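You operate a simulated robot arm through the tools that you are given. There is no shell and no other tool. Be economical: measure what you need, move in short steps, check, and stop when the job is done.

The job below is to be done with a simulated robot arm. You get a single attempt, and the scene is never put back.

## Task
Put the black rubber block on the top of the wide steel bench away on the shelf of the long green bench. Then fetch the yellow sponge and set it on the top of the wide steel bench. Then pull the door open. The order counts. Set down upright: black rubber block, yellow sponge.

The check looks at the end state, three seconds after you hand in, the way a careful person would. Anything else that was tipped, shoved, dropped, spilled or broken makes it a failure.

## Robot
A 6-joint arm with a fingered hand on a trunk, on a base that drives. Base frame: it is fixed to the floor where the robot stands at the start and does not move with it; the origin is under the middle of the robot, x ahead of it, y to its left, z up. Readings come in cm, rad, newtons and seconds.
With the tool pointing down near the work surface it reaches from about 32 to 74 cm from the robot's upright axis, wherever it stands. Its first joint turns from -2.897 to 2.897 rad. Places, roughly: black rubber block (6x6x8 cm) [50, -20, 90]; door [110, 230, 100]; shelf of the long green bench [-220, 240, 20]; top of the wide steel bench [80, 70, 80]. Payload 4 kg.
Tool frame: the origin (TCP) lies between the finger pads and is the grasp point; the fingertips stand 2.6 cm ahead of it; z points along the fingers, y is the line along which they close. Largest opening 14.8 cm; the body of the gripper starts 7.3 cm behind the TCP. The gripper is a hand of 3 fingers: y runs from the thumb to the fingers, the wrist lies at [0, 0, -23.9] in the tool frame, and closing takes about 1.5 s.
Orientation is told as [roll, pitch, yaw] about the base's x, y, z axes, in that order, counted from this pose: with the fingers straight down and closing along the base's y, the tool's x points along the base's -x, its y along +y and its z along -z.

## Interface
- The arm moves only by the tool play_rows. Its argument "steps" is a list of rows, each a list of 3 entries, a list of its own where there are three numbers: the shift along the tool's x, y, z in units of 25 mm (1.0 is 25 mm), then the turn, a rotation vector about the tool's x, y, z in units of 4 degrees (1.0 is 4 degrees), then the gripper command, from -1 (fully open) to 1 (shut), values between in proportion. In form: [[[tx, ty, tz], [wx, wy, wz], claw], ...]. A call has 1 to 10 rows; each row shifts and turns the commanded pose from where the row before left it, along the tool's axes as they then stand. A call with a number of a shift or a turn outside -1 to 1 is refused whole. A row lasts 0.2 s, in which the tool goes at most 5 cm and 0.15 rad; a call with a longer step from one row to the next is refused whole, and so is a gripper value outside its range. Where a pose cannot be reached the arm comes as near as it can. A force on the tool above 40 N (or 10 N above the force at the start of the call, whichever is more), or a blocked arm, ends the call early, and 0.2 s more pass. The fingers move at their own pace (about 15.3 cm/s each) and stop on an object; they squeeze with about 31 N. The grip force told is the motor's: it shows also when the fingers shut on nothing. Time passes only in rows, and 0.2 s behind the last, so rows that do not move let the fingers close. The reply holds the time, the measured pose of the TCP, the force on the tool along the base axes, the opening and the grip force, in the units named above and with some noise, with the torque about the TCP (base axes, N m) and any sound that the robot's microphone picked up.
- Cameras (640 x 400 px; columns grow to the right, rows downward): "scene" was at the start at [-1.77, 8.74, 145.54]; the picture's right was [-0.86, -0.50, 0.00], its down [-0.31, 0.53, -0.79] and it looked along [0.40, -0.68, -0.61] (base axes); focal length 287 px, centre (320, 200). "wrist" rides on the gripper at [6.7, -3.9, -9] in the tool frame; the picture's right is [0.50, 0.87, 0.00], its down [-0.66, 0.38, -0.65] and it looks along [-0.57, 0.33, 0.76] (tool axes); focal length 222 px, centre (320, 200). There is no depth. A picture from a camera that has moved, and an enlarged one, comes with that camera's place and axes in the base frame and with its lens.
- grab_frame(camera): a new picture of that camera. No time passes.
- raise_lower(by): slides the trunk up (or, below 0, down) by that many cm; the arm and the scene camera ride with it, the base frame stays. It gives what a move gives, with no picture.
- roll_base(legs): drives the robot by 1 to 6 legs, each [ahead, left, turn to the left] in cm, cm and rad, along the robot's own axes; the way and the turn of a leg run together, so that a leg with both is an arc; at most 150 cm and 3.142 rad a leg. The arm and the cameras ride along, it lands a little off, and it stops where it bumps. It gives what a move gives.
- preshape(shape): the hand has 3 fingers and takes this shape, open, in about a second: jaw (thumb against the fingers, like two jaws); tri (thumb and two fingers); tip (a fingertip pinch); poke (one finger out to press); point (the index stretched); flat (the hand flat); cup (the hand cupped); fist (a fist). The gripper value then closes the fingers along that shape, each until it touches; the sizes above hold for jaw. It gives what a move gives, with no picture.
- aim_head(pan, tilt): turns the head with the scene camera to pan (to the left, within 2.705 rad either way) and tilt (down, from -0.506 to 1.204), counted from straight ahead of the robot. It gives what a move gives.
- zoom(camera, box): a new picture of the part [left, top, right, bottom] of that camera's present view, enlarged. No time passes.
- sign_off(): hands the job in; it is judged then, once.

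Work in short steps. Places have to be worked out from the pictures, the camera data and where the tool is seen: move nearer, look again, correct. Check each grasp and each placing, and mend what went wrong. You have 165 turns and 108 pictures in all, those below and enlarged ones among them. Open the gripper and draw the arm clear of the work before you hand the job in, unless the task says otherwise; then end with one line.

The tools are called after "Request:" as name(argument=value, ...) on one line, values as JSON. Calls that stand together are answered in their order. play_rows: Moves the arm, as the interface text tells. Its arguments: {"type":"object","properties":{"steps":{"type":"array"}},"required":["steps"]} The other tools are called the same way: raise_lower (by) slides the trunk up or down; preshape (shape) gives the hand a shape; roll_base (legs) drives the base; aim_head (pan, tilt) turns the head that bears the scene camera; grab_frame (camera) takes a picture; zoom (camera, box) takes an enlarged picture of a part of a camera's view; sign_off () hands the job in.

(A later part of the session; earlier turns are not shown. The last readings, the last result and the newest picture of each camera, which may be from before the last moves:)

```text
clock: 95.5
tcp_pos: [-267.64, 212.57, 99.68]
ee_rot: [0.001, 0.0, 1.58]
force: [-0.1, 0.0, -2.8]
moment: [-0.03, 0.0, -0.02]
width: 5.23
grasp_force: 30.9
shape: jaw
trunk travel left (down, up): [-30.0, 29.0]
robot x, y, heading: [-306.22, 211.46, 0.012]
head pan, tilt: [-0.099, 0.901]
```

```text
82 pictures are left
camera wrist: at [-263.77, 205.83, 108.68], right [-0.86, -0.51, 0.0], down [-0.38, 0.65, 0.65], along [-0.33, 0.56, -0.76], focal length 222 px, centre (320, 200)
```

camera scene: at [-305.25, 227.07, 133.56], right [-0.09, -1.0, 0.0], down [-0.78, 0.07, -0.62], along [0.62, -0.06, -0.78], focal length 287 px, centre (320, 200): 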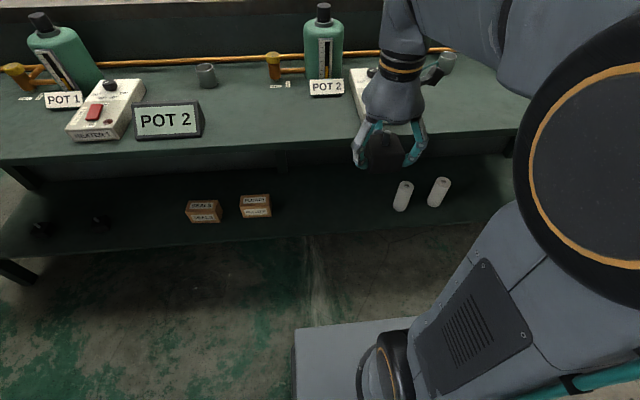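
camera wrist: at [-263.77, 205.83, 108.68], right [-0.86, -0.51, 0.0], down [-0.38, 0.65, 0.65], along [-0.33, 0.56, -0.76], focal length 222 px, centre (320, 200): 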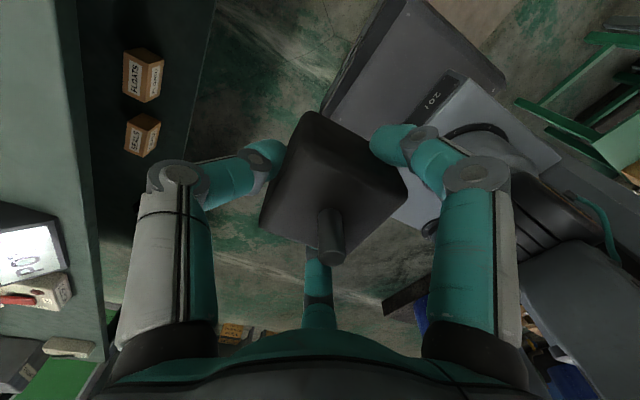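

Triangulation gives the shelf at z≈24.5, its front edge x≈-236, free between roll (y 180) and box (y 243). Target (-226, 213). I lower the trunk fully and then the hand in front of the bench.

Request:
raise_lower(by=-30)

Request:
play_rows(steps=[[[0, 0, 0.9], [0, 0, 0], 1], [[0, 0, 0.9], [0, 0, 0], 1], [[0, 0, 0.9], [0, 0, 0], 1], [[0, 0, 0.9], [0, 0, 0], 1], [[0, 0, 0.9], [0, 0, 0], 1], [[0, 0, 0.9], [0, 0, 0], 1], [[0, 0, 0.9], [0, 0, 0], 1], [[0, 0, 0.9], [0, 0, 0], 1]])

Request:
play_rows(steps=[[[0, 0, 0.9], [0, 0, 0], 1], [[0, 0, 0.9], [0, 0, 0], 1], [[0, 0, 0.9], [0, 0, 0], 1], [[0, 0, 0.9], [0, 0, 0], 1], [[0, 0, 0.9], [0, 0, 0], 1], [[0, 0, 0.9], [0, 0, 0], 1], [[0, 0, 0.9], [0, 0, 0], 1], [[0, 0, 0.5], [0, 0, 0], 1]])

Request:
grab_frame(camera="scene")

```text
clock: 98.5
tcp_pos: [-267.75, 212.51, 69.63]
ee_rot: [0.0, 0.0, 1.578]
force: [0.1, 0.2, -1.8]
moment: [0.02, 0.04, 0.01]
width: 5.22
grasp_force: 31.4
shape: jaw
trunk travel left (down, up): [0.0, 59.0]
robot x, y, heading: [-306.49, 211.63, 0.009]
head pan, tilt: [-0.099, 0.901]
```

```text
clock: 100.3
tcp_pos: [-267.73, 212.6, 51.83]
ee_rot: [0.001, 0.0, 1.579]
force: [-0.7, -0.2, -2.7]
moment: [0.0, -0.02, 0.0]
width: 5.23
grasp_force: 31.2
shape: jaw
trunk travel left (down, up): [0.0, 59.0]
robot x, y, heading: [-306.37, 211.72, 0.006]
head pan, tilt: [-0.099, 0.901]
```

```text
clock: 102.1
tcp_pos: [-267.53, 211.65, 34.56]
ee_rot: [0.001, -0.011, 1.582]
force: [0.0, 0.0, -2.4]
moment: [0.06, 0.0, 0.0]
width: 5.25
grasp_force: 31.0
shape: jaw
out of reach, approached as far as the arm can: row 6, 7
trunk travel left (down, up): [0.0, 59.0]
robot x, y, heading: [-306.68, 211.39, 0.008]
head pan, tilt: [-0.099, 0.901]
```

```text
81 pictures are left
camera scene: at [-305.26, 227.08, 103.56], right [-0.09, -1.0, 0.0], down [-0.78, 0.07, -0.62], along [0.62, -0.06, -0.78], focal length 287 px, centre (320, 200)
```

scene: 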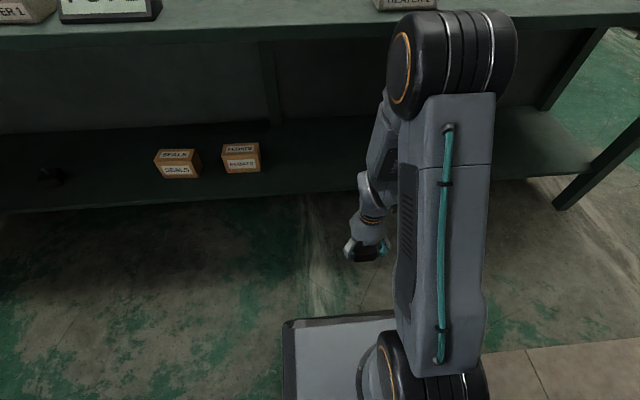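

The hand is low in front of the shelf opening, block bottom about z 31. I extend forward under the top (the elbow lowers as it extends).

Request:
play_rows(steps=[[[0, -0.9, 0], [0, 0, 0], 1], [[0, -0.9, 0], [0, 0, 0], 1], [[0, -0.9, 0], [0, 0, 0], 1], [[0, -0.9, 0], [0, 0, 0], 1], [[0, -0.9, 0], [0, 0, 0], 1], [[0, -0.9, 0], [0, 0, 0], 1], [[0, -0.9, 0], [0, 0, 0], 1]])

Request:
grab_frame(camera="scene")

Request:
grab_frame(camera="wrist")

```text
clock: 103.7
tcp_pos: [-251.98, 212.02, 34.7]
ee_rot: [0.002, 0.0, 1.579]
force: [-0.7, 0.7, -2.7]
moment: [0.0, -0.01, -0.01]
width: 5.26
grasp_force: 31.4
shape: jaw
trunk travel left (down, up): [0.0, 59.0]
robot x, y, heading: [-306.86, 211.42, 0.01]
head pan, tilt: [-0.099, 0.901]
```

```text
80 pictures are left
camera scene: at [-305.25, 227.08, 103.56], right [-0.09, -1.0, 0.0], down [-0.78, 0.07, -0.62], along [0.62, -0.06, -0.78], focal length 287 px, centre (320, 200)
```

scene: 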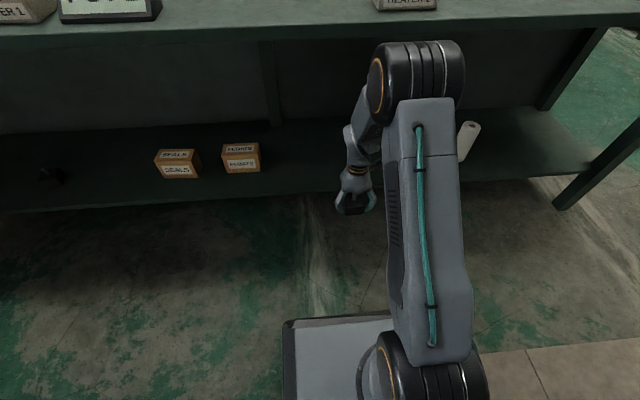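

```text
79 pictures are left
camera wrist: at [-248.06, 205.34, 43.74], right [-0.86, -0.51, 0.0], down [-0.38, 0.65, 0.65], along [-0.33, 0.56, -0.76], focal length 222 px, centre (320, 200)
```

wrist: 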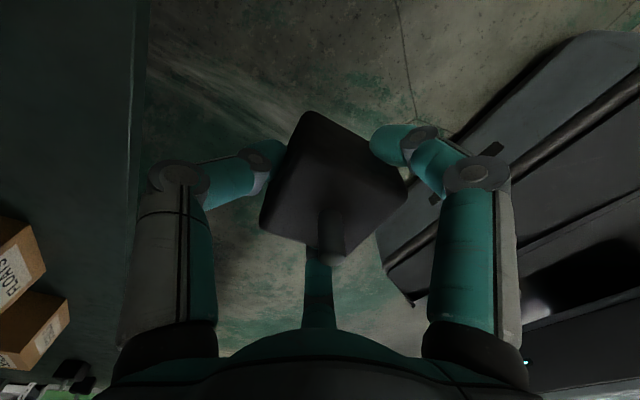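

Continuing to extend 20 cm at the same height.

Request:
play_rows(steps=[[[0, -0.9, 0], [0, 0, 0], 1], [[0, -0.9, 0], [0, 0, 0], 1], [[0, -0.9, 0], [0, 0, 0], 1], [[0, -0.9, 0], [0, 0, 0], 1], [[0, -0.9, 0], [0, 0, 0], 1], [[0, -0.9, 0], [0, 0, 0], 1], [[0, -0.9, 0], [0, 0, 0], 1], [[0, -0.9, 0], [0, 0, 0], 1], [[0, -0.9, 0], [0, 0, 0], 1]])

Request:
grab_frame(camera="scene")

Request:
grab_frame(camera="wrist")

```text
clock: 105.7
tcp_pos: [-231.61, 212.01, 34.64]
ee_rot: [0.001, 0.001, 1.579]
force: [-0.1, 0.1, -2.6]
moment: [-0.01, -0.01, 0.04]
width: 5.22
grasp_force: 30.4
shape: jaw
trunk travel left (down, up): [0.0, 59.0]
robot x, y, heading: [-306.33, 211.25, 0.005]
head pan, tilt: [-0.099, 0.901]
```

```text
78 pictures are left
camera scene: at [-305.26, 227.08, 103.57], right [-0.09, -1.0, 0.0], down [-0.78, 0.07, -0.62], along [0.62, -0.06, -0.78], focal length 287 px, centre (320, 200)
```

scene: 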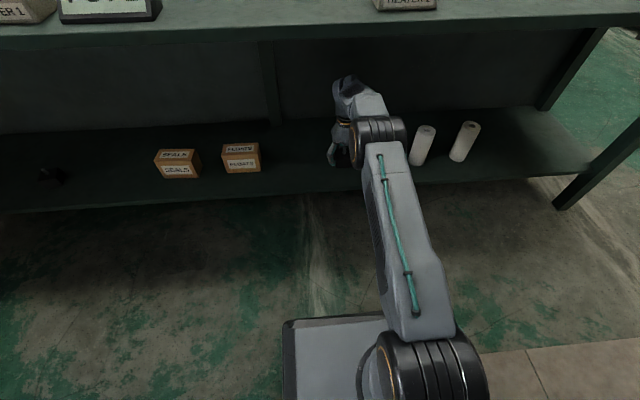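

```text
77 pictures are left
camera wrist: at [-227.69, 205.37, 43.67], right [-0.86, -0.51, 0.0], down [-0.38, 0.65, 0.65], along [-0.33, 0.56, -0.76], focal length 222 px, centre (320, 200)
```

wrist: 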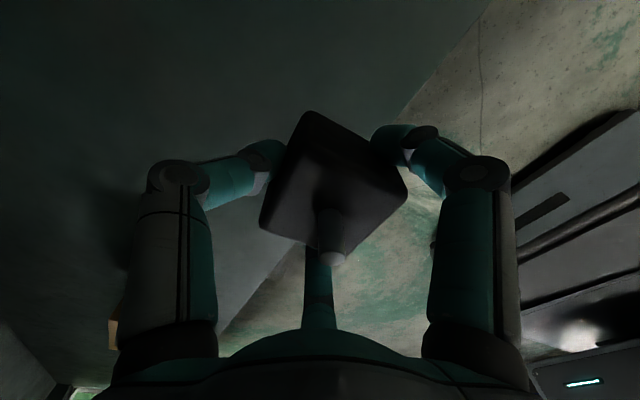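

Shelf edge confirmed at x≈-237. I roll the base forward 5 cm to bring the block to x≈-226.5.

Request:
roll_base(legs=[[5.5, 0, 0]])

Request:
play_rows(steps=[[[0, 0, 0.6], [0, 0, 0], 1], [[0, 0, 0.6], [0, 0, 0], 1], [[0, 0, 0.3], [0, 0, 0], 1]])

Request:
grab_frame(camera="wrist")

```text
clock: 106.7
tcp_pos: [-226.05, 212.3, 34.68]
ee_rot: [-0.002, 0.0, 1.581]
force: [0.8, -0.2, -2.8]
moment: [0.0, -0.03, 0.0]
width: 5.21
grasp_force: 31.2
shape: jaw
trunk travel left (down, up): [0.0, 59.0]
robot x, y, heading: [-301.18, 211.68, 0.012]
head pan, tilt: [-0.099, 0.901]
```

```text
clock: 107.5
tcp_pos: [-225.84, 212.09, 30.84]
ee_rot: [-0.001, 0.001, 1.582]
force: [0.0, 0.2, -1.6]
moment: [0.03, -0.01, 0.01]
width: 5.22
grasp_force: 30.5
shape: jaw
trunk travel left (down, up): [0.0, 59.0]
robot x, y, heading: [-300.82, 211.39, 0.007]
head pan, tilt: [-0.099, 0.901]
```

```text
76 pictures are left
camera wrist: at [-222.04, 205.38, 39.82], right [-0.86, -0.51, 0.0], down [-0.39, 0.65, 0.65], along [-0.33, 0.56, -0.76], focal length 222 px, centre (320, 200)
```

wrist: 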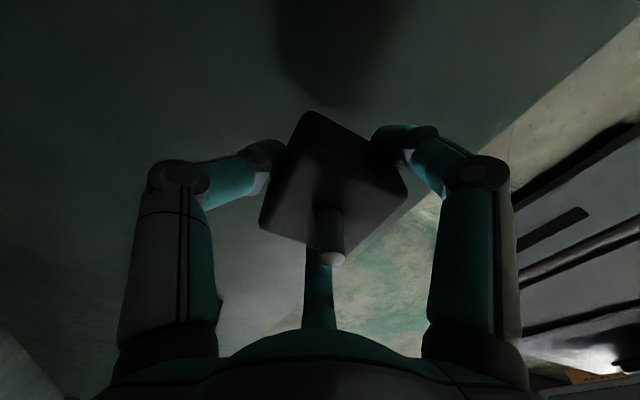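

Lowering in small steps until contact shows in the force.

Request:
play_rows(steps=[[[0, 0, 0.2], [0, 0, 0], 1], [[0, 0, 0.2], [0, 0, 0], 1], [[0, 0, 0.2], [0, 0, 0], 1]])

Request:
play_rows(steps=[[[0, 0, 0.16], [0, 0, 0], 1], [[0, 0, 0], [0, 0, 0], 1]])

```text
clock: 108.3
tcp_pos: [-226.32, 212.01, 29.14]
ee_rot: [-0.002, 0.0, 1.58]
force: [-0.2, -0.4, -2.2]
moment: [0.02, -0.02, -0.02]
width: 5.22
grasp_force: 30.7
shape: jaw
trunk travel left (down, up): [0.0, 59.0]
robot x, y, heading: [-301.18, 211.71, 0.009]
head pan, tilt: [-0.099, 0.901]
```

```text
clock: 108.9
tcp_pos: [-226.19, 212.15, 28.81]
ee_rot: [0.001, 0.002, 1.581]
force: [0.1, -0.6, -2.3]
moment: [-0.01, -0.01, 0.0]
width: 5.19
grasp_force: 31.0
shape: jaw
trunk travel left (down, up): [0.0, 59.0]
robot x, y, heading: [-300.79, 211.77, 0.015]
head pan, tilt: [-0.099, 0.901]
```

Request:
play_rows(steps=[[[0, 0, 0.16], [0, 0, 0], 1], [[0, 0, 0], [0, 0, 0], 1]])

Request:
play_rows(steps=[[[0, 0, 0.16], [0, 0, 0], 1], [[0, 0, 0], [0, 0, 0], 1]])

Request:
play_rows(steps=[[[0, 0, 0.16], [0, 0, 0], 1], [[0, 0, 0], [0, 0, 0], 1]])

```text
clock: 109.5
tcp_pos: [-226.06, 212.13, 28.46]
ee_rot: [-0.002, 0.0, 1.582]
force: [-0.1, -0.3, -2.7]
moment: [-0.01, 0.0, 0.02]
width: 5.24
grasp_force: 31.5
shape: jaw
trunk travel left (down, up): [0.0, 59.0]
robot x, y, heading: [-300.83, 211.61, 0.013]
head pan, tilt: [-0.099, 0.901]
```

```text
clock: 110.1
tcp_pos: [-226.19, 212.22, 28.0]
ee_rot: [-0.001, -0.001, 1.582]
force: [0.0, -0.6, -2.5]
moment: [-0.01, 0.0, 0.0]
width: 5.24
grasp_force: 30.5
shape: jaw
trunk travel left (down, up): [0.0, 59.0]
robot x, y, heading: [-301.04, 211.61, 0.007]
head pan, tilt: [-0.099, 0.901]
```

```text
clock: 110.7
tcp_pos: [-226.3, 212.18, 27.66]
ee_rot: [-0.001, 0.002, 1.581]
force: [0.6, 0.5, -3.4]
moment: [0.0, 0.02, -0.01]
width: 5.23
grasp_force: 31.4
shape: jaw
trunk travel left (down, up): [0.0, 59.0]
robot x, y, heading: [-301.24, 211.35, 0.009]
head pan, tilt: [-0.099, 0.901]
```

No contact yet at TCP z 27.7; I continue in 0.4 cm steps.

Request:
play_rows(steps=[[[0, 0, 0.16], [0, 0, 0], 1], [[0, 0, 0], [0, 0, 0], 1]])

Request:
play_rows(steps=[[[0, 0, 0.16], [0, 0, 0], 1], [[0, 0, 0], [0, 0, 0], 1]])

Request:
grab_frame(camera="wrist")

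```text
clock: 111.3
tcp_pos: [-226.17, 212.33, 27.32]
ee_rot: [0.001, -0.001, 1.581]
force: [-0.6, -0.4, 0.1]
moment: [-0.01, 0.09, -0.01]
width: 5.18
grasp_force: 30.9
shape: jaw
trunk travel left (down, up): [0.0, 59.0]
robot x, y, heading: [-300.92, 211.64, 0.008]
head pan, tilt: [-0.099, 0.901]
```

```text
clock: 111.9
tcp_pos: [-226.1, 212.35, 27.19]
ee_rot: [-0.005, 0.001, 1.582]
force: [-1.0, 1.1, 20.7]
moment: [-0.03, 0.2, 0.02]
width: 5.26
grasp_force: 30.7
shape: jaw
trunk travel left (down, up): [0.0, 59.0]
robot x, y, heading: [-300.94, 211.48, 0.004]
head pan, tilt: [-0.099, 0.901]
```

```text
75 pictures are left
camera wrist: at [-222.24, 205.53, 36.28], right [-0.86, -0.51, 0.0], down [-0.39, 0.65, 0.65], along [-0.33, 0.56, -0.76], focal length 222 px, centre (320, 200)
```

wrist: 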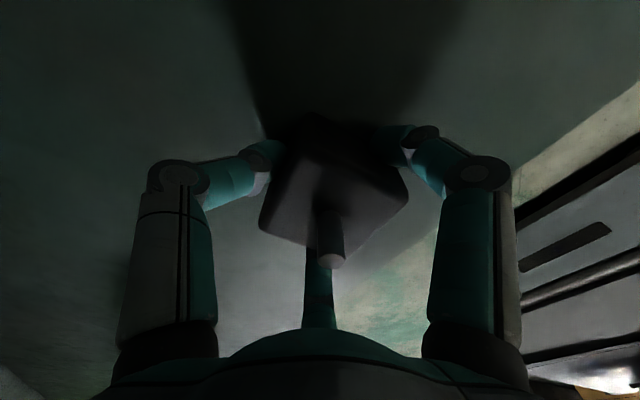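

Contact (21 N). I ease the pressure slightly and open.

Request:
play_rows(steps=[[[0, 0, -0.06], [0, 0, 0], 1], [[0, 0, 0], [0, 0, 0], 0.3], [[0, 0, 0], [0, 0, 0], -0.2], [[0, 0, 0], [0, 0, 0], -0.6], [[0, 0, 0], [0, 0, 0], -1], [[0, 0, 0], [0, 0, 0], -1], [[0, 0, 0], [0, 0, 0], -1]])

Request:
grab_frame(camera="wrist")

```text
clock: 113.5
tcp_pos: [-226.25, 212.21, 26.97]
ee_rot: [0.001, 0.001, 1.582]
force: [-0.5, -0.6, -1.1]
moment: [0.0, -0.02, 0.03]
width: 14.78
grasp_force: 0.0
shape: jaw
trunk travel left (down, up): [0.0, 59.0]
robot x, y, heading: [-300.99, 211.51, 0.011]
head pan, tilt: [-0.099, 0.901]
```

```text
74 pictures are left
camera wrist: at [-222.28, 205.53, 36.11], right [-0.86, -0.51, 0.0], down [-0.38, 0.65, 0.65], along [-0.33, 0.56, -0.76], focal length 222 px, centre (320, 200)
```

wrist: 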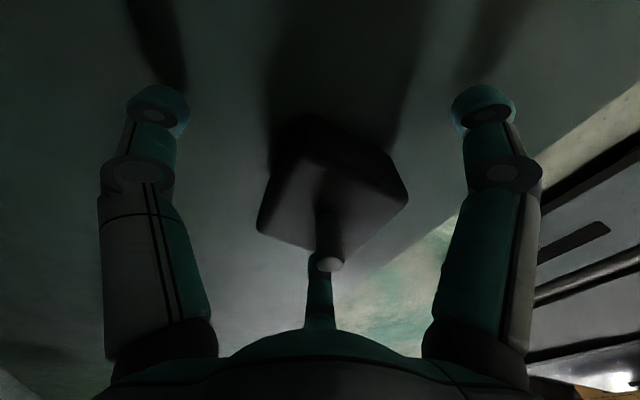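

Block stands on the shelf. I raise the hand 9.5 cm to clear the pin, then withdraw backward.

Request:
play_rows(steps=[[[0, 0, -0.63], [0, 0, 0], -1], [[0, 0, -0.63], [0, 0, 0], -1], [[0, 0, -0.63], [0, 0, 0], -1], [[0, 0, -0.63], [0, 0, 0], -1], [[0, 0, -0.63], [0, 0, 0], -1], [[0, 0, -0.63], [0, 0, 0], -1]])

Request:
grab_frame(camera="wrist")

```text
clock: 114.9
tcp_pos: [-225.89, 212.24, 36.72]
ee_rot: [0.001, 0.0, 1.582]
force: [0.2, 0.1, 0.1]
moment: [0.01, -0.04, 0.01]
width: 14.77
grasp_force: 0.0
shape: jaw
trunk travel left (down, up): [0.0, 59.0]
robot x, y, heading: [-301.05, 211.3, 0.011]
head pan, tilt: [-0.099, 0.901]
```

```text
73 pictures are left
camera wrist: at [-222.0, 205.5, 45.73], right [-0.86, -0.51, 0.0], down [-0.38, 0.65, 0.65], along [-0.33, 0.56, -0.76], focal length 222 px, centre (320, 200)
```

wrist: 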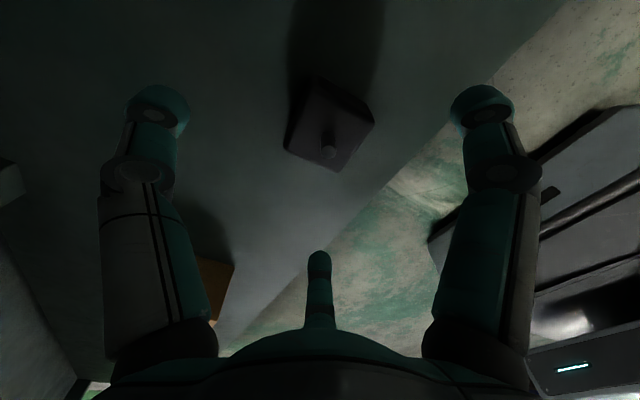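

Clear. I roll back 6 cm and retract the arm out of the bench.

Request:
roll_base(legs=[[-7, 0, 0]])

Request:
play_rows(steps=[[[0, 0.9, 0], [0, 0, 0], -1], [[0, 0.9, 0], [0, 0, 0], -1], [[0, 0.9, 0], [0, 0, 0], -1], [[0, 0.9, 0], [0, 0, 0], -1], [[0, 0.9, 0], [0, 0, 0], -1], [[0, 0.9, 0], [0, 0, 0], -1], [[0, 0.9, 0], [0, 0, 0], -1], [[0, 0.9, 0], [0, 0, 0], -1], [[0, 0.9, 0], [0, 0, 0], -1]])

Request:
play_rows(steps=[[[0, 0.8, 0], [0, 0, 0], -1], [[0, 0.8, 0], [0, 0, 0], -1], [[0, 0.8, 0], [0, 0, 0], -1], [[0, 0.8, 0], [0, 0, 0], -1], [[0, 0.8, 0], [0, 0, 0], -1], [[0, 0.8, 0], [0, 0, 0], -1], [[0, 0.6, 0], [0, 0, 0], -1]])

Request:
grab_frame(camera="scene")

```text
clock: 115.9
tcp_pos: [-232.64, 212.24, 36.65]
ee_rot: [0.0, -0.001, 1.582]
force: [-0.3, -0.6, 0.0]
moment: [0.01, 0.03, 0.04]
width: 14.82
grasp_force: 0.0
shape: jaw
trunk travel left (down, up): [0.0, 59.0]
robot x, y, heading: [-307.96, 211.71, 0.01]
head pan, tilt: [-0.099, 0.901]
```

```text
clock: 117.9
tcp_pos: [-252.92, 211.83, 36.75]
ee_rot: [-0.001, -0.001, 1.582]
force: [-0.5, -0.3, -1.3]
moment: [-0.04, 0.04, 0.02]
width: 14.8
grasp_force: 0.2
shape: jaw
trunk travel left (down, up): [0.0, 59.0]
robot x, y, heading: [-307.54, 211.55, 0.008]
head pan, tilt: [-0.099, 0.901]
```

```text
clock: 119.5
tcp_pos: [-266.3, 211.72, 36.61]
ee_rot: [-0.001, -0.009, 1.584]
force: [0.1, 0.2, 0.4]
moment: [-0.01, 0.03, -0.01]
width: 14.81
grasp_force: 0.1
shape: jaw
trunk travel left (down, up): [0.0, 59.0]
robot x, y, heading: [-307.74, 211.75, 0.011]
head pan, tilt: [-0.099, 0.901]
```

```text
72 pictures are left
camera scene: at [-306.4, 227.06, 103.56], right [-0.09, -1.0, 0.0], down [-0.78, 0.07, -0.62], along [0.62, -0.06, -0.78], focal length 287 px, centre (320, 200)
```

scene: 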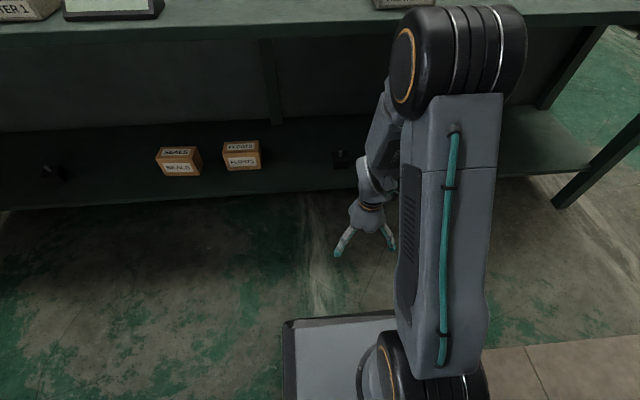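

The block stands upright on the shelf. Now up again: trunk +30 and arm up, then drive back out to the sponge's desk (sponge est. (-27,-92), desk front y≈-56).

Request:
raise_lower(by=30)

Request:
play_rows(steps=[[[0, 0, -1], [0, 0, 0], -1], [[0, 0, -1], [0, 0, 0], -1], [[0, 0, -1], [0, 0, 0], -1], [[0, 0, -1], [0, 0, 0], -1], [[0, 0, -1], [0, 0, 0], -1], [[0, 0, -1], [0, 0, 0], -1], [[0, 0, -1], [0, 0, 0], -1], [[0, 0, -1], [0, 0, 0], -1], [[0, 0, -1], [0, 0, 0], -1], [[0, 0, -1], [0, 0, 0], -1]])

Request:
play_rows(steps=[[[0, 0, -1], [0, 0, 0], -1], [[0, 0, -1], [0, 0, 0], -1], [[0, 0, -1], [0, 0, 0], -1]])

Request:
roll_base(legs=[[0, -90, 0], [0, -88, 0]])

```text
clock: 122.5
tcp_pos: [-266.41, 211.77, 66.63]
ee_rot: [0.001, -0.01, 1.585]
force: [0.1, 0.1, 0.0]
moment: [-0.02, 0.0, 0.01]
width: 14.79
grasp_force: 0.1
shape: jaw
trunk travel left (down, up): [-30.0, 29.0]
robot x, y, heading: [-307.61, 211.18, 0.01]
head pan, tilt: [-0.099, 0.901]
```

```text
clock: 124.7
tcp_pos: [-266.25, 211.53, 91.78]
ee_rot: [0.0, -0.009, 1.585]
force: [-0.4, -0.6, -0.3]
moment: [0.02, 0.03, 0.01]
width: 14.79
grasp_force: 0.1
shape: jaw
trunk travel left (down, up): [-30.0, 29.0]
robot x, y, heading: [-307.27, 211.5, 0.01]
head pan, tilt: [-0.099, 0.901]
```

```text
clock: 125.5
tcp_pos: [-266.68, 211.47, 99.11]
ee_rot: [0.003, -0.008, 1.584]
force: [-0.2, -0.3, 0.9]
moment: [-0.01, -0.02, 0.0]
width: 14.78
grasp_force: 0.1
shape: jaw
trunk travel left (down, up): [-30.0, 29.0]
robot x, y, heading: [-307.71, 211.15, 0.012]
head pan, tilt: [-0.099, 0.901]
```

```text
clock: 134.6
tcp_pos: [-261.45, 31.93, 99.21]
ee_rot: [0.002, -0.009, 1.607]
force: [0.2, 0.5, -0.4]
moment: [0.02, 0.0, -0.01]
width: 14.8
grasp_force: 0.2
shape: jaw
trunk travel left (down, up): [-30.0, 29.0]
robot x, y, heading: [-302.4, 30.7, 0.037]
head pan, tilt: [-0.099, 0.901]
```

Driving along the open aisle to about (-62,12) and turning to face the black desk.

Request:
roll_base(legs=[[0, 0, -0.037], [125, -8, 0], [115, -8, 0], [0, 0, -1.57]])

Request:
aim_head(pan=0.2, tilt=0.6)

Request:
grab_frame(camera="scene")

```text
clock: 150.8
tcp_pos: [-66.99, -29.08, 99.04]
ee_rot: [0.003, -0.008, -0.089]
force: [0.0, -0.2, 0.0]
moment: [0.0, -0.02, 0.03]
width: 14.79
grasp_force: 0.1
shape: jaw
trunk travel left (down, up): [-30.0, 29.0]
robot x, y, heading: [-62.58, 11.84, -1.661]
head pan, tilt: [-0.099, 0.901]
```

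```text
clock: 151.6
tcp_pos: [-66.89, -29.06, 99.15]
ee_rot: [0.001, -0.007, -0.087]
force: [-0.7, -0.2, -0.5]
moment: [0.0, 0.0, 0.0]
width: 14.79
grasp_force: 0.1
shape: jaw
trunk travel left (down, up): [-30.0, 29.0]
robot x, y, heading: [-62.79, 11.74, -1.663]
head pan, tilt: [0.201, 0.6]
```

```text
71 pictures are left
camera scene: at [-45.29, 7.46, 136.03], right [-0.99, -0.11, 0.0], down [-0.06, 0.56, -0.82], along [0.09, -0.82, -0.57], focal length 287 px, centre (320, 200)
```

scene: 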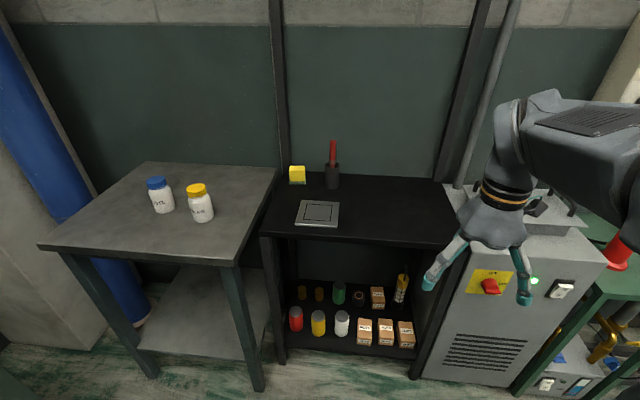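

Triangulated: sponge centre ≈(-26.6,-85,83), cup with marker ≈7 cm to its right. I zoom in for shape.

Request:
zoom(camera="scene", box=[270, 130, 370, 200])

```text
5.71 times, centred on (320, 165) of scene
camera zoom: at [-45.29, 7.46, 136.03], right [-0.99, -0.11, 0.0], down [-0.06, 0.56, -0.82], along [0.09, -0.82, -0.57], focal length 1641 px, centre (320, 400)
```

zoom: 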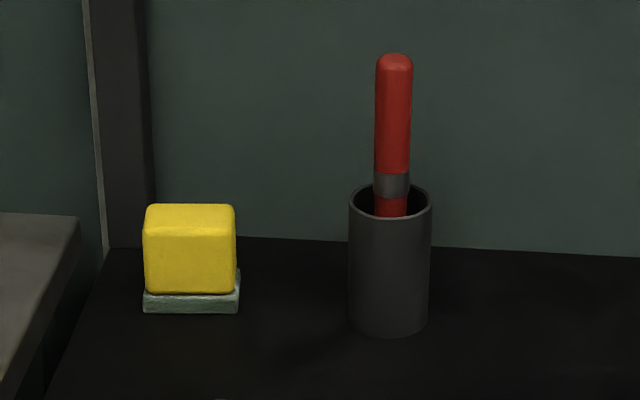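

Sponge ≈6 cm wide, sitting on something greenish. The neighbouring bottle bench juts out to y≈-43 at x>-18, so I'll stand at about (-48,-18). Raising the trunk 15 cm first.

Request:
raise_lower(by=15)

Request:
roll_base(legs=[[0, 0, 0.09], [29, 14, 0]])

Request:
aim_head(pan=0.25, tilt=0.75)

Request:
grab_frame(camera="scene")

Request:
grab_frame(camera="wrist")

```text
clock: 153.3
tcp_pos: [-66.97, -29.16, 114.13]
ee_rot: [0.002, -0.008, -0.088]
force: [0.4, 0.0, 0.4]
moment: [-0.01, -0.01, 0.0]
width: 14.8
grasp_force: 0.0
shape: jaw
trunk travel left (down, up): [-45.0, 14.0]
robot x, y, heading: [-62.85, 11.9, -1.663]
head pan, tilt: [0.201, 0.6]
```

```text
clock: 156.0
tcp_pos: [-49.75, -58.94, 114.09]
ee_rot: [0.002, -0.01, 0.002]
force: [-0.9, 0.6, 0.6]
moment: [-0.01, -0.02, -0.02]
width: 14.8
grasp_force: 0.0
shape: jaw
trunk travel left (down, up): [-45.0, 14.0]
robot x, y, heading: [-49.06, -17.98, -1.573]
head pan, tilt: [0.201, 0.6]
```

```text
clock: 156.7
tcp_pos: [-49.61, -58.94, 114.06]
ee_rot: [0.001, -0.008, 0.003]
force: [-0.1, -0.1, 0.6]
moment: [-0.01, 0.02, 0.0]
width: 14.78
grasp_force: 0.0
shape: jaw
trunk travel left (down, up): [-45.0, 14.0]
robot x, y, heading: [-49.01, -18.06, -1.569]
head pan, tilt: [0.25, 0.75]
```

```text
69 pictures are left
camera scene: at [-31.04, -19.9, 149.76], right [-0.97, -0.25, 0.0], down [-0.17, 0.66, -0.73], along [0.18, -0.71, -0.68], focal length 287 px, centre (320, 200)
```

scene: 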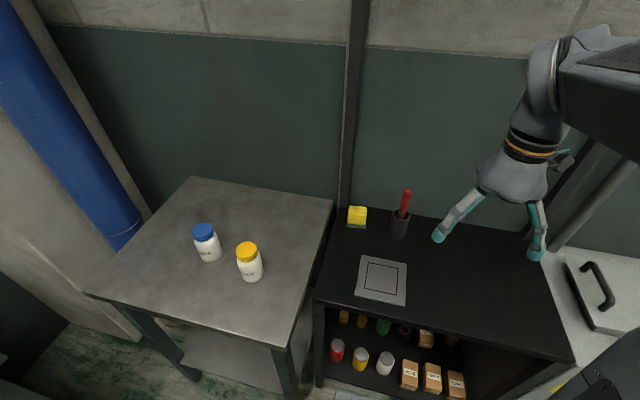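

```text
68 pictures are left
camera wrist: at [-56.47, -62.84, 123.04], right [-0.5, 0.86, 0.0], down [0.65, 0.38, 0.66], along [0.57, 0.33, -0.75], focal length 222 px, centre (320, 200)
```

wrist: 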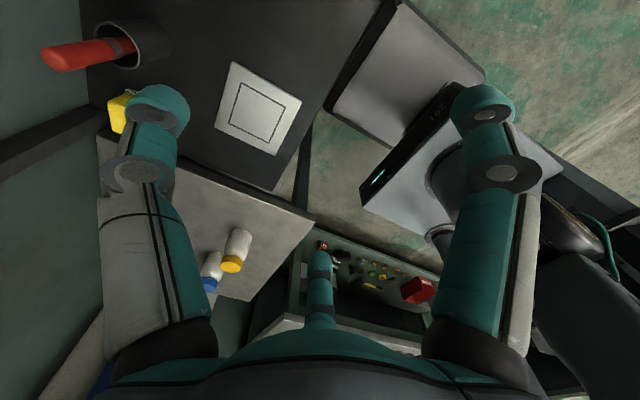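

Sponge confirmed at (-26.9,-85). I move along x first while descending to z≈100, staying away from the cup.

Request:
play_rows(steps=[[[-0.92, 0, 0.5], [0, 0, 0], -1], [[-0.92, 0, 0.5], [0, 0, 0], -1], [[-0.92, 0, 0.5], [0, 0, 0], -1], [[-0.92, 0, 0.5], [0, 0, 0], -1], [[-0.92, 0, 0.5], [0, 0, 0], -1], [[-0.92, 0, 0.5], [0, 0, 0], -1], [[-0.92, 0, 0.5], [0, 0, 0], -1], [[-0.92, 0, 0.5], [0, 0, 0], -1], [[-0.92, 0, 0.5], [0, 0, 0], -1], [[-0.92, 0, 0.5], [0, 0, 0], -1]])

Request:
play_rows(steps=[[[0, -0.85, 0], [0, 0, 0], -0.3], [[0, -0.85, 0], [0, 0, 0], -0.3], [[0, -0.85, 0], [0, 0, 0], -0.3], [[0, -0.85, 0], [0, 0, 0], -0.3], [[0, -0.85, 0], [0, 0, 0], -0.3], [[0, -0.85, 0], [0, 0, 0], -0.3], [[0, -0.85, 0], [0, 0, 0], -0.3], [[0, -0.85, 0], [0, 0, 0], -0.3]])

Request:
grab_frame(camera="wrist")

Request:
grab_frame(camera="scene")

```text
clock: 158.9
tcp_pos: [-36.88, -63.1, 107.48]
ee_rot: [0.011, -0.018, 0.015]
force: [-0.2, 0.1, -0.8]
moment: [-0.02, 0.01, 0.02]
width: 14.76
grasp_force: 0.1
shape: jaw
out of reach, approached as far as the arm can: row 5, 6, 7, 8, 9, 10
trunk travel left (down, up): [-45.0, 14.0]
robot x, y, heading: [-49.07, -17.81, -1.567]
head pan, tilt: [0.25, 0.75]
```

```text
clock: 160.7
tcp_pos: [-37.03, -80.18, 107.51]
ee_rot: [0.002, -0.009, 0.004]
force: [1.1, 0.5, 0.2]
moment: [-0.01, -0.02, -0.01]
width: 9.67
grasp_force: 0.0
shape: jaw
trunk travel left (down, up): [-45.0, 14.0]
robot x, y, heading: [-48.89, -17.39, -1.575]
head pan, tilt: [0.25, 0.75]
```

```text
67 pictures are left
camera wrist: at [-43.89, -84.16, 116.49], right [-0.5, 0.86, 0.0], down [0.65, 0.38, 0.66], along [0.57, 0.33, -0.75], focal length 222 px, centre (320, 200)
```

wrist: 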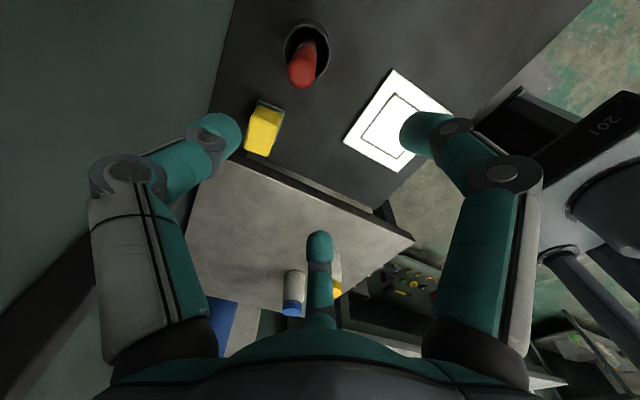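

```text
66 pictures are left
camera scene: at [-31.03, -19.92, 149.75], right [-0.97, -0.25, 0.0], down [-0.17, 0.66, -0.73], along [0.18, -0.71, -0.68], focal length 287 px, centre (320, 200)
```

scene: 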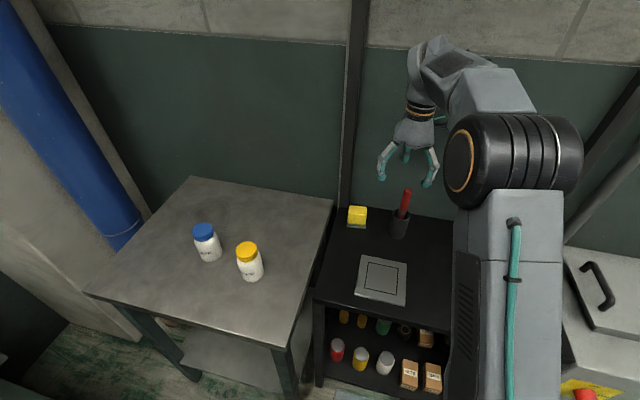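

I try moving +x to the sponge's x at this longer radius.

Request:
play_rows(steps=[[[-0.68, -0.25, 0], [0, 0, 0], -0.3], [[-0.68, -0.25, 0], [0, 0, 0], -0.3], [[-0.68, -0.25, 0], [0, 0, 0], -0.3], [[-0.68, -0.25, 0], [0, 0, 0], -0.3], [[-0.68, -0.25, 0], [0, 0, 0], -0.3], [[-0.68, -0.25, 0], [0, 0, 0], -0.3]])

```text
clock: 162.1
tcp_pos: [-26.46, -83.68, 107.5]
ee_rot: [0.003, -0.009, 0.002]
force: [0.0, -0.4, -0.1]
moment: [-0.02, 0.0, 0.03]
width: 9.67
grasp_force: 0.0
shape: jaw
trunk travel left (down, up): [-45.0, 14.0]
robot x, y, heading: [-49.13, -17.83, -1.571]
head pan, tilt: [0.25, 0.75]
```

Reached with no limit. I descend to z≈94 and look.

Request:
play_rows(steps=[[[0, 0, 0.8], [0, 0, 0], -0.3], [[0, 0, 0.8], [0, 0, 0], -0.3], [[0, 0, 0.8], [0, 0, 0], -0.3], [[0, 0, 0.8], [0, 0, 0], -0.3], [[0, 0, 0.8], [0, 0, 0], -0.3], [[0, 0, 0.8], [0, 0, 0], -0.3]])

Request:
grab_frame(camera="wrist")

Request:
zoom(camera="scene", box=[300, 130, 460, 240])

```text
clock: 163.5
tcp_pos: [-26.71, -84.15, 95.37]
ee_rot: [0.007, -0.01, 0.008]
force: [-0.4, -0.1, -0.8]
moment: [-0.01, -0.02, 0.01]
width: 9.67
grasp_force: 0.2
shape: jaw
trunk travel left (down, up): [-45.0, 14.0]
robot x, y, heading: [-49.02, -17.99, -1.568]
head pan, tilt: [0.25, 0.75]
```

```text
65 pictures are left
camera wrist: at [-33.61, -88.2, 104.51], right [-0.51, 0.86, 0.0], down [0.65, 0.38, 0.66], along [0.57, 0.34, -0.75], focal length 222 px, centre (320, 200)
```

wrist: 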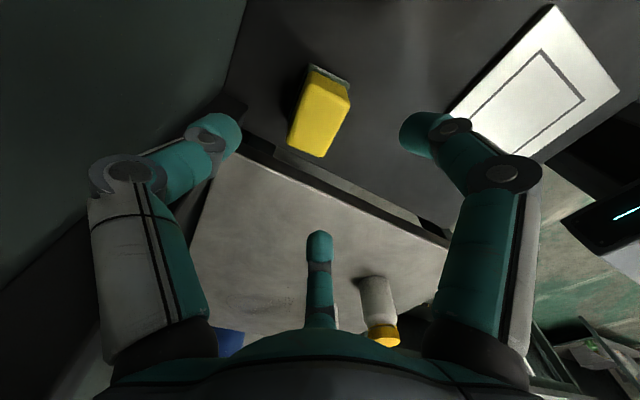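

```text
3.64 times, centred on (380, 185) of scene
camera zoom: at [-31.03, -19.92, 149.75], right [-0.97, -0.25, 0.0], down [-0.17, 0.66, -0.73], along [0.18, -0.71, -0.68], focal length 1044 px, centre (102, 254)
```

zoom: 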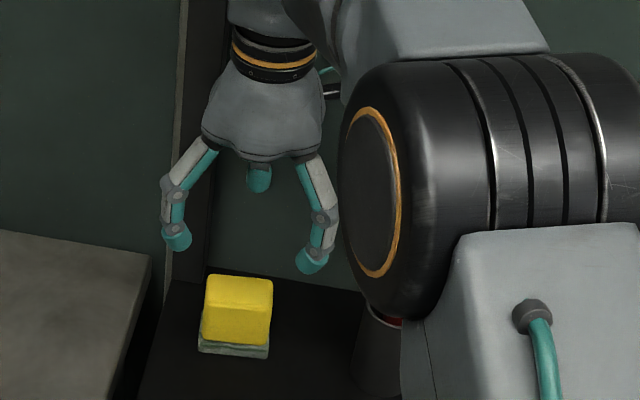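

Sponge ≈ 6 (x) × 4 (y) cm centred (-27.5,-84.7), yellow part z≈81.6–86. I shift slightly and descend to TCP z≈84.8.

Request:
play_rows(steps=[[[0.3, -0.22, 0.4], [0, 0, 0], -0.3], [[0, 0, 0.8], [0, 0, 0], -0.3], [[0, 0, 0.8], [0, 0, 0], -0.3], [[0, 0, 0.8], [0, 0, 0], -0.3], [[0, 0, 0.8], [0, 0, 0], -0.3], [[0, 0, 0.6], [0, 0, 0], -0.3]])

Request:
grab_frame(camera="wrist")

Request:
zoom(camera="scene", box=[300, 150, 420, 240])

```text
clock: 164.5
tcp_pos: [-27.51, -86.16, 89.78]
ee_rot: [0.013, -0.015, 0.008]
force: [-4.6, 29.4, 6.7]
moment: [-1.48, -0.2, -0.37]
width: 8.9
grasp_force: 0.1
shape: jaw
out of reach, approached as far as the arm can: row 2, 3, 4, 5
trunk travel left (down, up): [-45.0, 14.0]
robot x, y, heading: [-49.0, -17.79, -1.571]
head pan, tilt: [0.25, 0.75]
stopped in row 5: the force on the tool passed its limit at 44 N (the readings are from after the stop); the commanded pose is now the measured one
```

```text
63 pictures are left
camera wrist: at [-34.47, -90.14, 98.6], right [-0.51, 0.86, 0.0], down [0.64, 0.37, 0.67], along [0.58, 0.34, -0.74], focal length 222 px, centre (320, 200)
```

wrist: 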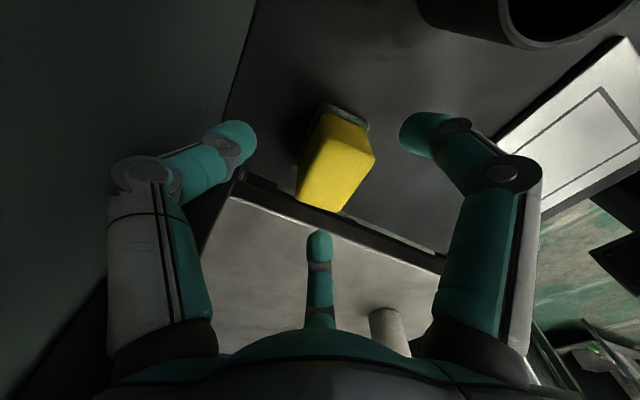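

```text
4.44 times, centred on (360, 195) of scene
camera zoom: at [-31.11, -19.39, 149.77], right [-0.97, -0.25, 0.0], down [-0.17, 0.66, -0.73], along [0.18, -0.71, -0.68], focal length 1277 px, centre (142, 222)
```

zoom: 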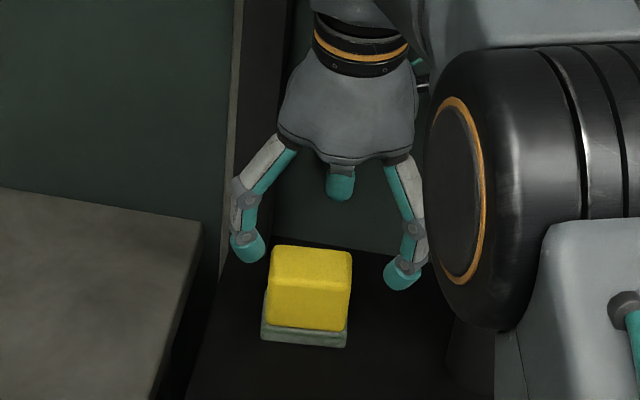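

The thumb knuckle met the wall after the arm slid outward at its limit. I back off up/+y, raise the trunk 14 cm (a better arm posture, as at the shelf), and check.

Request:
play_rows(steps=[[[0, 0.5, -0.2], [0, 0, 0], -0.3], [[0, 0.4, -0.6], [0, 0, 0], -0.3], [[0, 0, -0.8], [0, 0, 0], -0.3], [[0, 0, -0.4], [0, 0, 0], -0.3]])

Request:
raise_lower(by=13.5)

Request:
play_rows(steps=[[[0, 0, 0.8], [0, 0, 0], -0.3], [[0, 0, 0.8], [0, 0, 0], -0.3], [[0, 0, 0.8], [0, 0, 0], -0.3], [[0, 0, 0.8], [0, 0, 0], -0.3], [[0, 0, 0.8], [0, 0, 0], -0.3], [[0, 0, 0.6], [0, 0, 0], -0.3]])

Request:
grab_frame(camera="wrist")

```text
clock: 165.5
tcp_pos: [-27.81, -84.7, 94.73]
ee_rot: [0.012, -0.015, 0.006]
force: [0.0, -1.2, -0.3]
moment: [0.03, -0.02, 0.02]
width: 9.66
grasp_force: 0.1
shape: jaw
out of reach, approached as far as the arm can: row 1
trunk travel left (down, up): [-45.0, 14.0]
robot x, y, heading: [-48.89, -17.84, -1.567]
head pan, tilt: [0.25, 0.75]
```

```text
clock: 167.2
tcp_pos: [-27.87, -84.65, 108.28]
ee_rot: [0.012, -0.014, 0.009]
force: [-0.1, -0.1, -0.5]
moment: [-0.01, 0.03, 0.02]
width: 9.67
grasp_force: 0.0
shape: jaw
trunk travel left (down, up): [-58.5, 0.5]
robot x, y, heading: [-49.19, -17.79, -1.57]
head pan, tilt: [0.25, 0.75]
```

```text
clock: 168.3
tcp_pos: [-28.09, -86.05, 100.54]
ee_rot: [0.025, -0.019, 0.011]
force: [-4.2, 28.9, 7.0]
moment: [-1.49, -0.15, -0.26]
width: 8.77
grasp_force: 0.1
shape: jaw
out of reach, approached as far as the arm can: row 2, 3, 4, 5
trunk travel left (down, up): [-58.5, 0.5]
robot x, y, heading: [-48.85, -18.01, -1.571]
head pan, tilt: [0.25, 0.75]
stopped in row 5: the force on the tool passed its limit at 45 N (the readings are from after the stop); the commanded pose is now the measured one
```

```text
61 pictures are left
camera wrist: at [-35.1, -90.26, 109.45], right [-0.51, 0.86, 0.01], down [0.64, 0.37, 0.68], along [0.58, 0.35, -0.74], focal length 222 px, centre (320, 200)
```

wrist: 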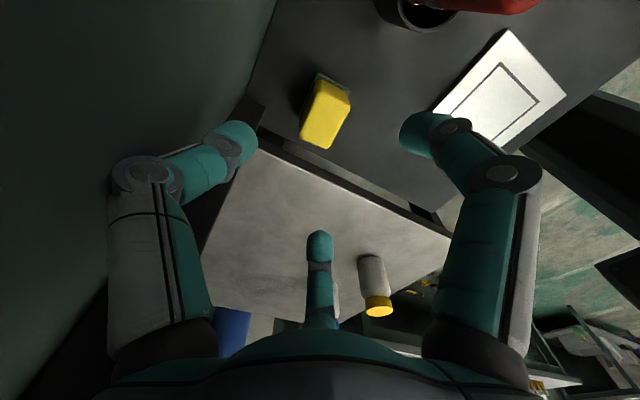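

The low limit depends on yaw minus azimuth (72° here, vs 90° at the shelf). I back off the wall, turn the tool yaw by +18°, then retry descending.

Request:
play_rows(steps=[[[0, 0.5, -0.6], [0, 0, 0], -0.3], [[0, 0.2, -0.6], [0, 0, -0.5], -0.3], [[0, 0, 0], [0, 0, -1], -0.3], [[0, 0, 0], [0, 0, -1], -0.3], [[0, 0, 0], [0, 0, -1], -0.3], [[0, 0, 0], [0, 0, -1], -0.3]])

Request:
play_rows(steps=[[[0, 0, 0.7], [0, 0, 0], -0.3], [[0, 0, 0.7], [0, 0, 0], -0.3], [[0, 0, 0.7], [0, 0, 0], -0.3], [[0, 0, 0.7], [0, 0, 0], -0.3]])

```text
clock: 169.7
tcp_pos: [-28.32, -84.85, 103.4]
ee_rot: [0.018, -0.024, 0.324]
force: [-0.9, -0.1, -0.6]
moment: [0.04, 0.02, 0.01]
width: 9.66
grasp_force: 0.0
shape: jaw
trunk travel left (down, up): [-58.5, 0.5]
robot x, y, heading: [-49.22, -17.85, -1.566]
head pan, tilt: [0.25, 0.75]
```

```text
clock: 170.7
tcp_pos: [-27.94, -84.71, 96.27]
ee_rot: [0.017, -0.023, 0.326]
force: [0.2, 0.2, 0.2]
moment: [0.02, 0.01, 0.03]
width: 9.63
grasp_force: 0.0
shape: jaw
trunk travel left (down, up): [-58.5, 0.5]
robot x, y, heading: [-48.79, -17.88, -1.568]
head pan, tilt: [0.25, 0.75]
```

Free now. I level the tool and look from above.

Request:
play_rows(steps=[[[0, 0, 0.3], [0.24, 0.33, 0], -0.3], [[0, 0, 0.7], [0, 0, 0], -0.3]])

Request:
grab_frame(camera="wrist")

Request:
zoom(camera="scene", box=[300, 150, 420, 240])

```text
clock: 171.3
tcp_pos: [-27.97, -84.73, 94.12]
ee_rot: [-0.001, -0.001, 0.326]
force: [-0.2, 0.1, -1.0]
moment: [0.03, 0.0, -0.01]
width: 9.65
grasp_force: 0.0
shape: jaw
trunk travel left (down, up): [-58.5, 0.5]
robot x, y, heading: [-49.18, -17.3, -1.572]
head pan, tilt: [0.25, 0.75]
```

```text
60 pictures are left
camera wrist: at [-33.2, -90.61, 103.0], right [-0.75, 0.66, 0.0], down [0.5, 0.57, 0.65], along [0.43, 0.49, -0.76], focal length 222 px, centre (320, 200)
```

wrist: 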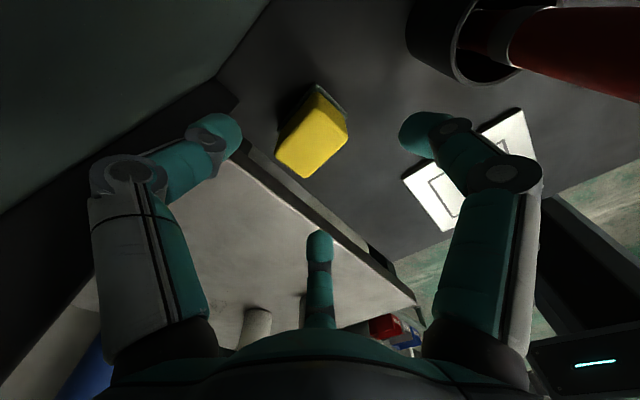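

```text
4.44 times, centred on (360, 195) of scene
camera zoom: at [-31.02, -19.77, 163.25], right [-0.97, -0.25, 0.0], down [-0.17, 0.66, -0.73], along [0.18, -0.71, -0.68], focal length 1277 px, centre (142, 222)
```

zoom: 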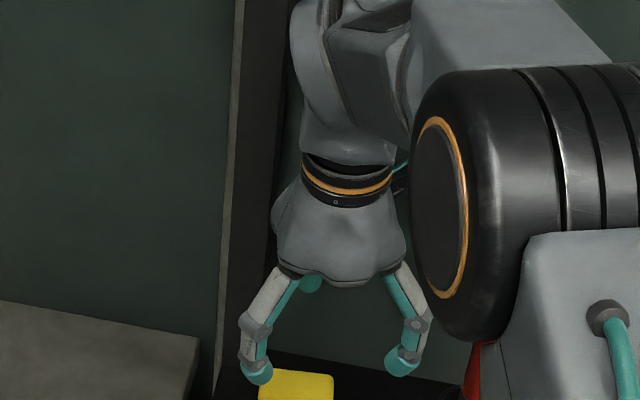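

Sponge centred at (-27.7,-85.2) under the hand. Descending to TCP z≈85.

Request:
play_rows(steps=[[[-0.05, -0.1, 0.6], [0, 0, 0], -0.3], [[0, 0, 0.6], [0, 0, 0], -0.3], [[0, 0, 0.6], [0, 0, 0], -0.3], [[0, 0, 0.6], [0, 0, 0], -0.3], [[0, 0, 0.6], [0, 0, 0], -0.3], [[0, 0, 0.6], [0, 0, 0], -0.3]])

Request:
grab_frame(camera="wrist")

```text
clock: 172.7
tcp_pos: [-27.79, -84.97, 85.08]
ee_rot: [0.001, -0.002, 0.326]
force: [0.5, 0.2, -0.3]
moment: [-0.01, -0.03, 0.01]
width: 9.63
grasp_force: 0.0
shape: jaw
trunk travel left (down, up): [-58.5, 0.5]
robot x, y, heading: [-49.25, -17.82, -1.568]
head pan, tilt: [0.25, 0.75]
```

```text
58 pictures are left
camera wrist: at [-33.05, -90.81, 94.15], right [-0.75, 0.66, 0.0], down [0.5, 0.57, 0.65], along [0.43, 0.49, -0.76], focal length 222 px, centre (320, 200)
```

wrist: 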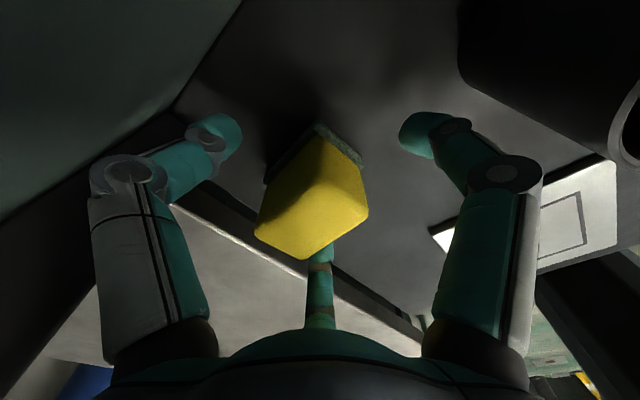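

The sponge top is near TCP level; I lower 0.9 cm more and close gently.

Request:
play_rows(steps=[[[0, 0, 0.36], [0, 0, 0], -0.3], [[0, 0, 0], [0, 0, 0], 0], [[0, 0, 0], [0, 0, 0], 0.2], [[0, 0, 0], [0, 0, 0], 0.4], [[0, 0, 0], [0, 0, 0], 0.6], [[0, 0, 0], [0, 0, 0], 0.8], [[0, 0, 0], [0, 0, 0], 0.8], [[0, 0, 0], [0, 0, 0], 0.8]])

Request:
grab_frame(camera="wrist")

```text
clock: 174.5
tcp_pos: [-27.84, -84.99, 84.13]
ee_rot: [0.001, -0.002, 0.326]
force: [-0.4, -0.1, 0.7]
moment: [-0.01, -0.01, 0.0]
width: 3.85
grasp_force: 31.1
shape: jaw
trunk travel left (down, up): [-58.5, 0.5]
robot x, y, heading: [-49.03, -17.68, -1.565]
head pan, tilt: [0.25, 0.75]
```

```text
57 pictures are left
camera wrist: at [-33.13, -90.85, 93.15], right [-0.75, 0.66, 0.0], down [0.5, 0.57, 0.65], along [0.43, 0.49, -0.76], focal length 222 px, centre (320, 200)
```

wrist: 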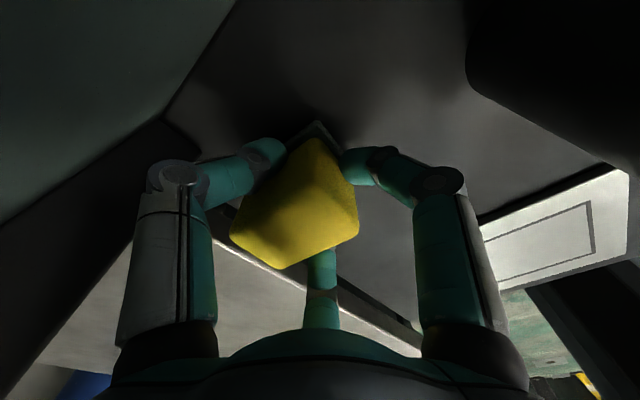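

Gripped (31 N at 3.85 cm). I lift straight up and check.

Request:
play_rows(steps=[[[0, 0, -0.3], [0, 0, 0], 0.8], [[0, 0, -0.5], [0, 0, 0], 0.8], [[0, 0, -0.8], [0, 0, 0], 0.8], [[0, 0, -0.8], [0, 0, 0], 0.8], [[0, 0, -0.8], [0, 0, 0], 0.8], [[0, 0, -0.8], [0, 0, 0], 0.8]])

Request:
grab_frame(camera="wrist")

Request:
zoom(camera="scene", box=[310, 150, 430, 240])

```text
clock: 175.9
tcp_pos: [-27.8, -84.9, 94.11]
ee_rot: [0.001, -0.001, 0.327]
force: [-0.5, 0.2, -0.9]
moment: [-0.02, 0.0, 0.03]
width: 3.82
grasp_force: 31.2
shape: jaw
trunk travel left (down, up): [-58.5, 0.5]
robot x, y, heading: [-49.02, -17.6, -1.565]
head pan, tilt: [0.25, 0.75]
```

```text
56 pictures are left
camera wrist: at [-33.0, -90.75, 103.13], right [-0.75, 0.66, 0.0], down [0.5, 0.57, 0.66], along [0.43, 0.49, -0.76], focal length 222 px, centre (320, 200)
```

wrist: 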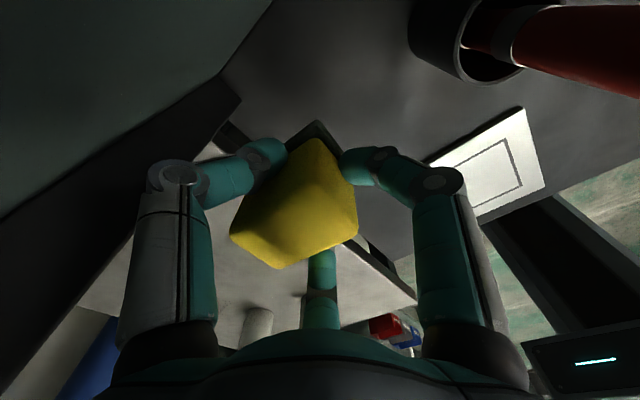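

```text
4.44 times, centred on (370, 195) of scene
camera zoom: at [-31.03, -19.75, 163.25], right [-0.97, -0.25, 0.0], down [-0.17, 0.66, -0.73], along [0.18, -0.71, -0.68], focal length 1277 px, centre (98, 222)
```

zoom: 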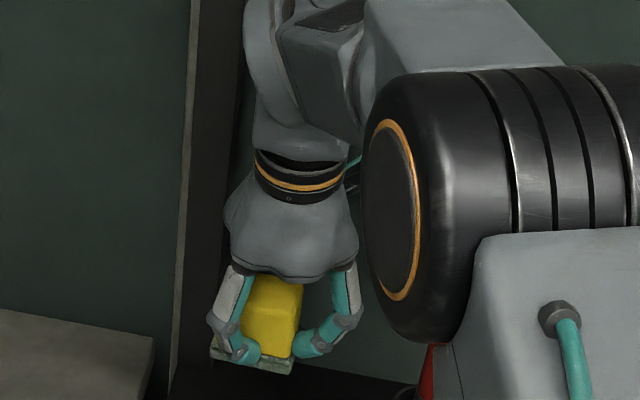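

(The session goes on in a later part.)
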